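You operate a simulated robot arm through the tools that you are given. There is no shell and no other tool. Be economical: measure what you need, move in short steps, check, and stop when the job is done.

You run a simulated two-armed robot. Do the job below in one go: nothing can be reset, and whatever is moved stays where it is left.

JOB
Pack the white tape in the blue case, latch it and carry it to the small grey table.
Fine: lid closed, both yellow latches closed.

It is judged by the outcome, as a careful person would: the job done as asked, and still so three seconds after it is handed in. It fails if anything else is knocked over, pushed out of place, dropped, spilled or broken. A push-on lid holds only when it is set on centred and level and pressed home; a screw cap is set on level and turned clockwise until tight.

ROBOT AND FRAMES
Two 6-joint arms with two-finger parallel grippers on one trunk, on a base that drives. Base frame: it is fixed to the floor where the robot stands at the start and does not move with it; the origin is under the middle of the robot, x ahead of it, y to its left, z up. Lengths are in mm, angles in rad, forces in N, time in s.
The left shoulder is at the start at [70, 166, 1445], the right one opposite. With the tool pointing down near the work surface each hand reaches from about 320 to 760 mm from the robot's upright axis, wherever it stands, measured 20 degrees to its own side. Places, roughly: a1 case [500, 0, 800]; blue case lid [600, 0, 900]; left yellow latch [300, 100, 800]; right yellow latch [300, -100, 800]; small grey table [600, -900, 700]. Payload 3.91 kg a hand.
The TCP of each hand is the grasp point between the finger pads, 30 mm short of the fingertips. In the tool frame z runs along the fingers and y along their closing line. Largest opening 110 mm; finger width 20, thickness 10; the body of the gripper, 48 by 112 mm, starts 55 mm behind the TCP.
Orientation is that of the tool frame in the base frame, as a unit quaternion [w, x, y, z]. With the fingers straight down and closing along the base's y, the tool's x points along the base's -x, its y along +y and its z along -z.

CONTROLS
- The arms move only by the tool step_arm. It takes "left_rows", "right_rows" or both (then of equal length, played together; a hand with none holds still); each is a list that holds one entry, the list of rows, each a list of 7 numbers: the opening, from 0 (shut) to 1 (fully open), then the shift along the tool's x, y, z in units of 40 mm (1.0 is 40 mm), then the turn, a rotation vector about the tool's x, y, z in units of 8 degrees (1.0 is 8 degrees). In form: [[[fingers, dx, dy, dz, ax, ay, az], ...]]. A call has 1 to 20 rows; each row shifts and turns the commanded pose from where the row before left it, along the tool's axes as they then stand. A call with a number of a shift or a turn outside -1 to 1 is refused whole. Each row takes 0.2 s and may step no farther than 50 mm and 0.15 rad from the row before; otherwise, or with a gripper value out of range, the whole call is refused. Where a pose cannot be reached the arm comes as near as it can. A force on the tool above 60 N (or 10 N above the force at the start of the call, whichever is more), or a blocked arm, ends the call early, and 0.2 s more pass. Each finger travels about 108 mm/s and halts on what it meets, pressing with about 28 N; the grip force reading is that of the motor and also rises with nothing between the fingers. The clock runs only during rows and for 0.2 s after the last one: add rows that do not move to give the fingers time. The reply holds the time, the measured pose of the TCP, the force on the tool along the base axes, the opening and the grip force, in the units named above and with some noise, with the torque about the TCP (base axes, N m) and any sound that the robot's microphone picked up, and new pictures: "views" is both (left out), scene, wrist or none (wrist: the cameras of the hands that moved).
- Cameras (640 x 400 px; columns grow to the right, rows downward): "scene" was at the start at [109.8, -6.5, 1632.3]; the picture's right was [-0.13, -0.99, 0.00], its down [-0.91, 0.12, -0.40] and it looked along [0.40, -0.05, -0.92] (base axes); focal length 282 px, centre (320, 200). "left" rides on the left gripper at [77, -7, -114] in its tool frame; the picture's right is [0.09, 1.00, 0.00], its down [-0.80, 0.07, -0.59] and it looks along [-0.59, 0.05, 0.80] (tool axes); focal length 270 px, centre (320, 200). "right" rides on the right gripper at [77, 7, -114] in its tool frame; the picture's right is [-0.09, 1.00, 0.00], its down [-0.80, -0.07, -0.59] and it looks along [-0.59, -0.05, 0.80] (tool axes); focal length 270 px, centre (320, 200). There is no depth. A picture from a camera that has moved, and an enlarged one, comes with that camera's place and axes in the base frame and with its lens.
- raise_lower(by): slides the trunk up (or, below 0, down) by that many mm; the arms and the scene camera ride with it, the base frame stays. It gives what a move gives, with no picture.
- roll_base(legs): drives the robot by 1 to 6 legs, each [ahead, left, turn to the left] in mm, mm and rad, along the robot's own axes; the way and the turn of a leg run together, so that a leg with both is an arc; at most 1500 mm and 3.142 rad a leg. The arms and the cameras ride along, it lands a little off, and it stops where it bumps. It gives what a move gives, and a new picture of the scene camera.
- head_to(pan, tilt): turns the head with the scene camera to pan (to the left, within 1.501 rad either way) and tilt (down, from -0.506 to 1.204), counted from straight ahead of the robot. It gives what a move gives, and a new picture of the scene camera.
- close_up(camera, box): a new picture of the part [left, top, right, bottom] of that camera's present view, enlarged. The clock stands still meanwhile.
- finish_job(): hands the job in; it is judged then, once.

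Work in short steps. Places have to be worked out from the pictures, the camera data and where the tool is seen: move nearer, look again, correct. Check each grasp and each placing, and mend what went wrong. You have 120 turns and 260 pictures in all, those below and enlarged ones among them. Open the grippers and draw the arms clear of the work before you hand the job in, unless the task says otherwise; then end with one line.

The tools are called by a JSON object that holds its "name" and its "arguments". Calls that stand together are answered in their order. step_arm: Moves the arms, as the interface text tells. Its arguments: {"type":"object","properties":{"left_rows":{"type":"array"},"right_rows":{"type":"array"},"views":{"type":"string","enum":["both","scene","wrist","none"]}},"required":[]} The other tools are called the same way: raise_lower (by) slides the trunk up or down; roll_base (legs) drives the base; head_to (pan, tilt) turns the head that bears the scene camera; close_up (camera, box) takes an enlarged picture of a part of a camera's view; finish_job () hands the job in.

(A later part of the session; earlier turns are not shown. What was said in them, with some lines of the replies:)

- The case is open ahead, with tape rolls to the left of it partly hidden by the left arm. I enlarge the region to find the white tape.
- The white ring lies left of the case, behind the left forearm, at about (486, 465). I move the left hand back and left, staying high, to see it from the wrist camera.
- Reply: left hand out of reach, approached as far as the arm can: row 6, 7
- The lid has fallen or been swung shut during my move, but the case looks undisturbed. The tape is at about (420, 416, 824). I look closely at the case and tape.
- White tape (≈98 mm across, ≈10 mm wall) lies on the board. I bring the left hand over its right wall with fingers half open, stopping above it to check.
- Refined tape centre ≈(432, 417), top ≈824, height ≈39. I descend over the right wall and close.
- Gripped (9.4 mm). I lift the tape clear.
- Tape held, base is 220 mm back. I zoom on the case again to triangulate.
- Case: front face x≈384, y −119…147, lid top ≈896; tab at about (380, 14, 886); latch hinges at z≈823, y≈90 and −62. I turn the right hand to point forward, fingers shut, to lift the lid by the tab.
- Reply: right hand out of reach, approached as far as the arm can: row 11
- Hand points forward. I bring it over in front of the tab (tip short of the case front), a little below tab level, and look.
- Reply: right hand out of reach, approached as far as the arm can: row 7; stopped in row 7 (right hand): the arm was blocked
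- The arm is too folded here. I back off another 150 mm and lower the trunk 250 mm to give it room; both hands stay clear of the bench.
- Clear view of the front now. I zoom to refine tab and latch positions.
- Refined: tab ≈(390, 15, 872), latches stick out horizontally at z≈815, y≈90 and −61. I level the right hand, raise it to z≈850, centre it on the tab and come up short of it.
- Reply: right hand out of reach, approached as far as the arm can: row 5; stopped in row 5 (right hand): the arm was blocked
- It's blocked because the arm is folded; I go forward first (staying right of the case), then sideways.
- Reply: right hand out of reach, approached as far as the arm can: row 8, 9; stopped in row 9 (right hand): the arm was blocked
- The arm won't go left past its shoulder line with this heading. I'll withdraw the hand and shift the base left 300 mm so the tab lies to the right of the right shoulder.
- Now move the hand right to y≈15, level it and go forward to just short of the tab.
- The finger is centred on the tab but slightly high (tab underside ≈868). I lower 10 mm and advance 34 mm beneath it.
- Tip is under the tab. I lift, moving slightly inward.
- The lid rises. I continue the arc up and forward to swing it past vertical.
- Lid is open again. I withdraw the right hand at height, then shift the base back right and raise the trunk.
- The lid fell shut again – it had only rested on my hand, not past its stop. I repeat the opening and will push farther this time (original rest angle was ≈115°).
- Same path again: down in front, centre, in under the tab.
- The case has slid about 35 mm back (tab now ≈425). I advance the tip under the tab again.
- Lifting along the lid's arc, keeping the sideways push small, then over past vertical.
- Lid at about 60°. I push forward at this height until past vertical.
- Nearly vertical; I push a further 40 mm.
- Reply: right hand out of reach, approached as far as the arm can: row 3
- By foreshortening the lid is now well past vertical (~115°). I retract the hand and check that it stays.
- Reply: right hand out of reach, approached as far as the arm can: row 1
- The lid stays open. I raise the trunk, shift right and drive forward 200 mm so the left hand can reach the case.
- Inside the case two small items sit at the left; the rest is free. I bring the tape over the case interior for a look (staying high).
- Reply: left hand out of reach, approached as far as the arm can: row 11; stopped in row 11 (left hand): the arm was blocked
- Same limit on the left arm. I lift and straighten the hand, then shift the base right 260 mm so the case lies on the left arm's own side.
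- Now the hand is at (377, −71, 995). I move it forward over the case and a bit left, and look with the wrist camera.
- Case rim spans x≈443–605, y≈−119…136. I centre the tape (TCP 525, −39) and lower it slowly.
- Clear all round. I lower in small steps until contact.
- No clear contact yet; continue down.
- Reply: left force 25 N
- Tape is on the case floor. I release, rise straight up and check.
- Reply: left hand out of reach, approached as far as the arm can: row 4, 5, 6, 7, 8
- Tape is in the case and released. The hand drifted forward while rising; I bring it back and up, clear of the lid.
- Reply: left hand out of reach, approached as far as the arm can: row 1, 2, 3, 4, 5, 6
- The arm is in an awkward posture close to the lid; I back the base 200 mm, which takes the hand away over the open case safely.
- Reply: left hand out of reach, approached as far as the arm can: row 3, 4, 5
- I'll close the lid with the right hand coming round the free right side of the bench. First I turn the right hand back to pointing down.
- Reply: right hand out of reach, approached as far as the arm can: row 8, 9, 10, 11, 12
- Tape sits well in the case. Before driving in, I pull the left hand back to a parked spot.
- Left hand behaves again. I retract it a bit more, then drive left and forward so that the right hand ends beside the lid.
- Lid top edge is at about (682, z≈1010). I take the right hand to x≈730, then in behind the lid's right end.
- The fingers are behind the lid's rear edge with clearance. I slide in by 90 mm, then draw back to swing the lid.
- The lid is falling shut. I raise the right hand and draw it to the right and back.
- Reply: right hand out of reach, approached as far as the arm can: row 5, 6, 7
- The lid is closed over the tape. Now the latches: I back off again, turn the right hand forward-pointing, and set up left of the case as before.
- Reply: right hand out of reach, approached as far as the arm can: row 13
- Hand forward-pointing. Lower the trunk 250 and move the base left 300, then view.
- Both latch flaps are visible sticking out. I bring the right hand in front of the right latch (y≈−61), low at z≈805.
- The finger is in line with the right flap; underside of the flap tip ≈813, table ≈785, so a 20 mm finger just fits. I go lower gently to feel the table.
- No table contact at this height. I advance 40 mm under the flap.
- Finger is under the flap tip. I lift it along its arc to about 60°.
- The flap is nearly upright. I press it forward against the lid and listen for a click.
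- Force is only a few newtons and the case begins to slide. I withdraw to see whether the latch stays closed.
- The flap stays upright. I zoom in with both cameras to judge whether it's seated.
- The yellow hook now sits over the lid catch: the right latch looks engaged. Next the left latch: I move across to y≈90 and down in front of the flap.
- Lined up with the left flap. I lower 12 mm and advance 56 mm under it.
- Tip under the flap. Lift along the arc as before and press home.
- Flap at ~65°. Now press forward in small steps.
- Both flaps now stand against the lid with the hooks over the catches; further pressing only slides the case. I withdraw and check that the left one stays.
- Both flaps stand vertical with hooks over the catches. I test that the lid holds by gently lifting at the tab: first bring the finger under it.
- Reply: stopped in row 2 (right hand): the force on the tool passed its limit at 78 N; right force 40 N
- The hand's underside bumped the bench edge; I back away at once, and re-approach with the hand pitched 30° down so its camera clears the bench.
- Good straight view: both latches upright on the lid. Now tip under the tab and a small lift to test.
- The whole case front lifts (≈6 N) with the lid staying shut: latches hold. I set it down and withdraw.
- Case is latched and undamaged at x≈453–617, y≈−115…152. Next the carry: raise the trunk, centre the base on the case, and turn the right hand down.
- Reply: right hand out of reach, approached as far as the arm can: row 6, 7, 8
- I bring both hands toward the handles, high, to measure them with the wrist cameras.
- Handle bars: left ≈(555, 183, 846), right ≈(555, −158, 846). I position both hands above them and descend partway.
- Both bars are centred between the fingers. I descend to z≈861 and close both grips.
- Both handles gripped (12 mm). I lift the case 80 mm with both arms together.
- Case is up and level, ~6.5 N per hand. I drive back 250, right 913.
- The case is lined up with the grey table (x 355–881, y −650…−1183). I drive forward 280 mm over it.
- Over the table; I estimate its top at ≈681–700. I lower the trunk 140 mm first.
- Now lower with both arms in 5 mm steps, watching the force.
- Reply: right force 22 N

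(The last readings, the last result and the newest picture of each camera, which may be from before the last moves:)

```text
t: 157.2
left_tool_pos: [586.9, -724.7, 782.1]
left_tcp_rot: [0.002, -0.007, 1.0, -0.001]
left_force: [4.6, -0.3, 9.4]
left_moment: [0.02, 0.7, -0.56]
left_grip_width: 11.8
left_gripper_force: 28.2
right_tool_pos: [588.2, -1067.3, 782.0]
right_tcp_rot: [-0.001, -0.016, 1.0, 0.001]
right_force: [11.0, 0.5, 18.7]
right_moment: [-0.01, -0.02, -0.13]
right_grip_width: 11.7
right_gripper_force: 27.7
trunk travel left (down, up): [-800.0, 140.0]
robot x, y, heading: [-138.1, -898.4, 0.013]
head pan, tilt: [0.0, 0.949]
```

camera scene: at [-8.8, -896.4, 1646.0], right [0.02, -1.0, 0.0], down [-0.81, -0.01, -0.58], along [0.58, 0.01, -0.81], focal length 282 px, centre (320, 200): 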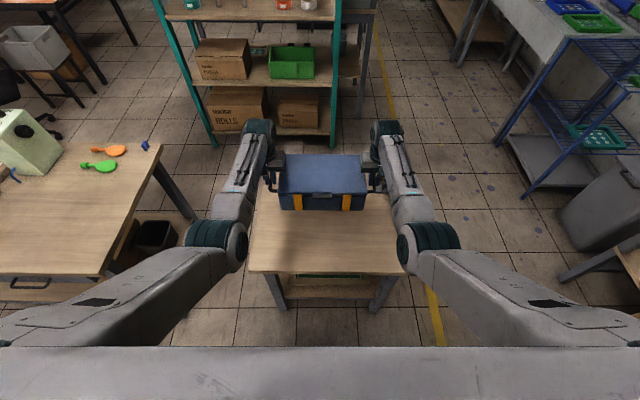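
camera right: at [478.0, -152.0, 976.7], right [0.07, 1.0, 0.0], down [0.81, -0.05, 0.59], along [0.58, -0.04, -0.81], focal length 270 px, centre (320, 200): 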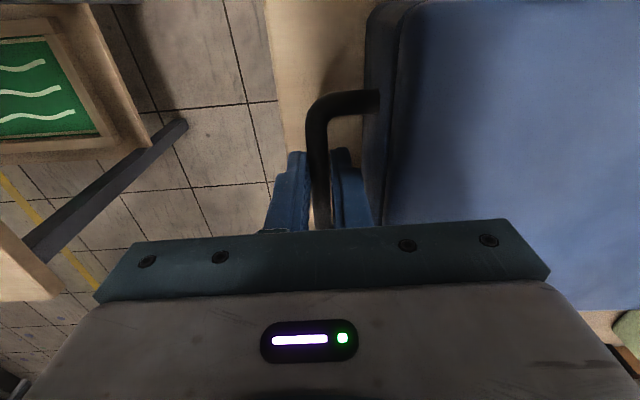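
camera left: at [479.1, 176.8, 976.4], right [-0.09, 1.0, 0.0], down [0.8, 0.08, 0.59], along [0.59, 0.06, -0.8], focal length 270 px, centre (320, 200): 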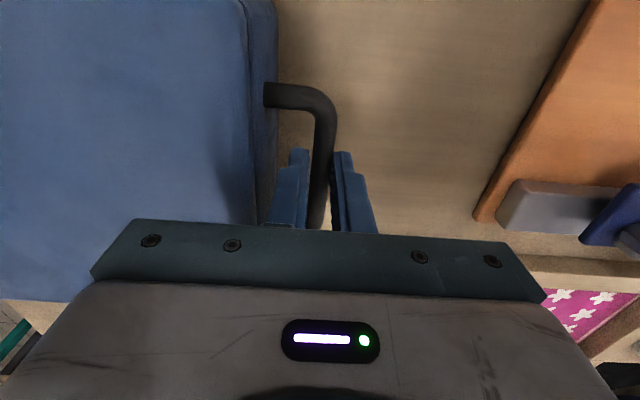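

The case is on the table. I ease off 3 mm and open both grips, then rise clear.

{"name": "step_arm", "arguments": {"left_rows": [[[0, 0, 0, -0.08, 0, 0, 0], [0.12, 0, 0, 0, 0, 0, 0], [0.24, 0, 0, 0, 0, 0, 0], [0.24, 0, 0, 0, 0, 0, 0]]], "right_rows": [[[0, 0, 0, -0.08, 0, 0, 0], [0.12, 0, 0, 0, 0, 0, 0], [0.24, 0, 0, 0, 0, 0, 0], [0.24, 0, 0, 0, 0, 0, 0]]], "views": "wrist"}}

```text
t: 158.2
left_tool_pos: [586.2, -725.5, 781.2]
left_tcp_rot: [-0.002, -0.008, 1.0, 0.0]
left_force: [0.6, -0.7, 0.0]
left_moment: [0.03, 0.01, -0.01]
left_grip_width: 26.2
left_gripper_force: 0.0
right_tool_pos: [587.0, -1067.0, 779.3]
right_tcp_rot: [-0.005, -0.015, 1.0, 0.002]
right_force: [0.2, -0.5, 0.2]
right_moment: [0.0, 0.0, -0.03]
right_grip_width: 26.6
right_gripper_force: 0.0
trunk travel left (down, up): [-800.0, 140.0]
robot x, y, heading: [-132.6, -902.1, 0.015]
head pan, tilt: [0.0, 0.949]
camera right: at [510.9, -1062.6, 894.4], right [0.06, 1.0, 0.0], down [0.81, -0.05, 0.58], along [0.58, -0.03, -0.81], focal length 270 px, centre (320, 200)
camera left: at [507.7, -733.3, 895.6], right [-0.1, 0.99, 0.0], down [0.8, 0.08, 0.59], along [0.59, 0.06, -0.81], focal length 270 px, centre (320, 200)
```

right: 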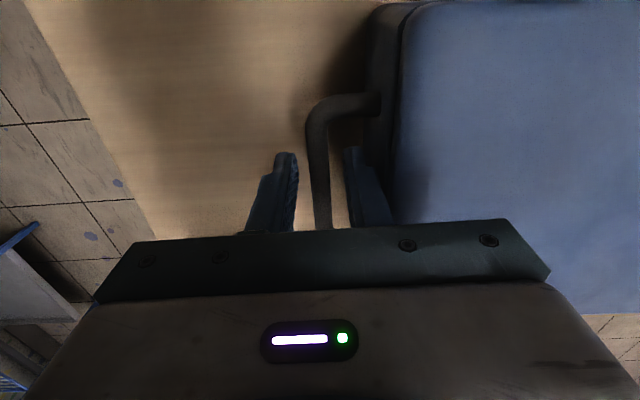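
left: 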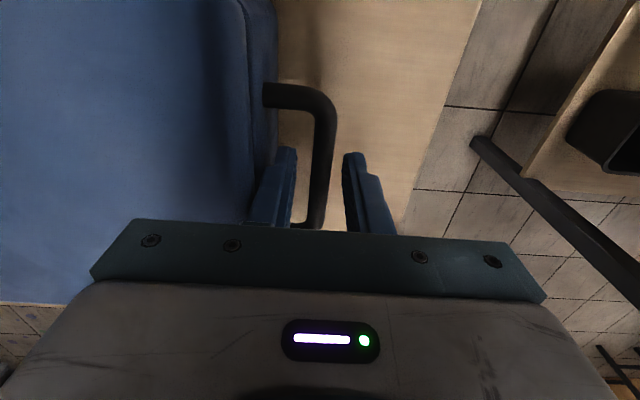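

Released cleanly, fingers are free of the bars. I raise straight up with the trunk, then back the robot away and look.

{"name": "raise_lower", "arguments": {"by": 140}}

{"name": "roll_base", "arguments": {"legs": [[-350, 0, 0]]}}

{"name": "close_up", "arguments": {"camera": "scene", "box": [240, 80, 400, 200]}}

```text
t: 159.9
left_tool_pos: [585.9, -724.5, 921.4]
left_tcp_rot: [0.0, -0.008, 1.0, -0.001]
left_force: [-0.4, -0.7, -0.4]
left_moment: [-0.01, -0.03, 0.0]
left_grip_width: 26.4
left_gripper_force: 0.1
right_tool_pos: [587.2, -1067.3, 919.4]
right_tcp_rot: [-0.006, -0.016, 1.0, 0.002]
right_force: [0.5, 0.1, 0.4]
right_moment: [-0.01, -0.03, -0.02]
right_grip_width: 26.4
right_gripper_force: 0.2
trunk travel left (down, up): [-940.0, 0.0]
robot x, y, heading: [-134.3, -899.5, 0.019]
head pan, tilt: [0.0, 0.949]
```

```text
t: 162.2
left_tool_pos: [239.0, -730.0, 920.6]
left_tcp_rot: [-0.003, -0.008, 1.0, 0.001]
left_force: [0.6, 0.1, 0.3]
left_moment: [-0.03, 0.0, 0.0]
left_grip_width: 26.3
left_gripper_force: 0.1
right_tool_pos: [238.9, -1072.7, 919.8]
right_tcp_rot: [-0.007, -0.015, 1.0, 0.002]
right_force: [0.1, -0.4, -0.1]
right_moment: [-0.01, 0.0, -0.04]
right_grip_width: 26.5
right_gripper_force: 0.1
trunk travel left (down, up): [-940.0, 0.0]
robot x, y, heading: [-480.1, -902.5, 0.016]
head pan, tilt: [0.0, 0.949]
camera scene: at [-354.6, -901.7, 1645.6], right [0.02, -1.0, 0.0], down [-0.81, -0.01, -0.58], along [0.58, 0.01, -0.81], focal length 282 px, centre (320, 200)
```

scene: 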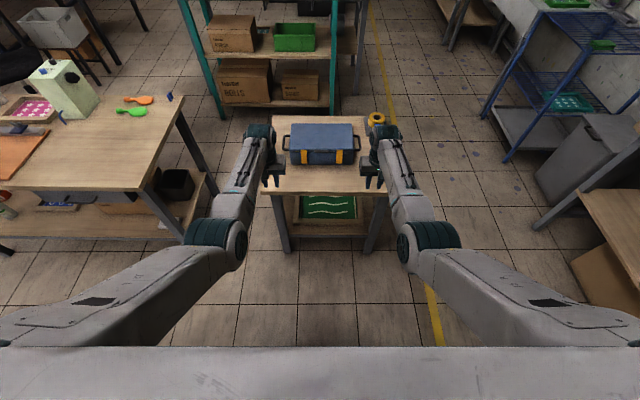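

```text
3.33 times, centred on (320, 140) of scene
camera zoom: at [-354.6, -901.7, 1645.6], right [0.02, -1.0, 0.0], down [-0.81, -0.01, -0.58], along [0.58, 0.01, -0.81], focal length 942 px, centre (320, 400)
```

zoom: 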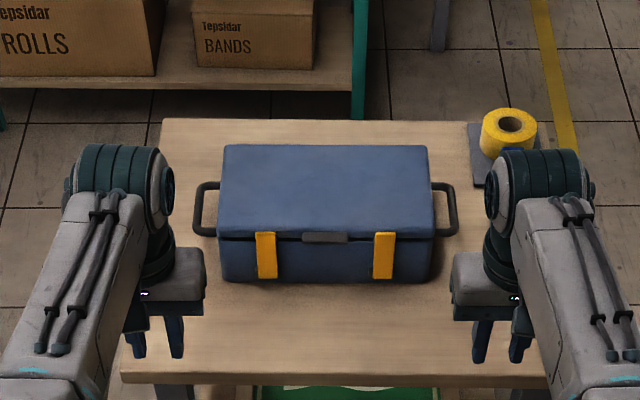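

The closed case stands squarely on the grey table, both yellow latches are up over the catches, the hands are open and clear, and nothing else is disturbed. I hand the job in.

{"name": "finish_job", "arguments": {}}

```text
The job is handed in.
```

The white tape is packed in the blue case, the lid and both yellow latches are closed, and the case stands on the small grey table; I lifted it by the lid tab and the latches held.
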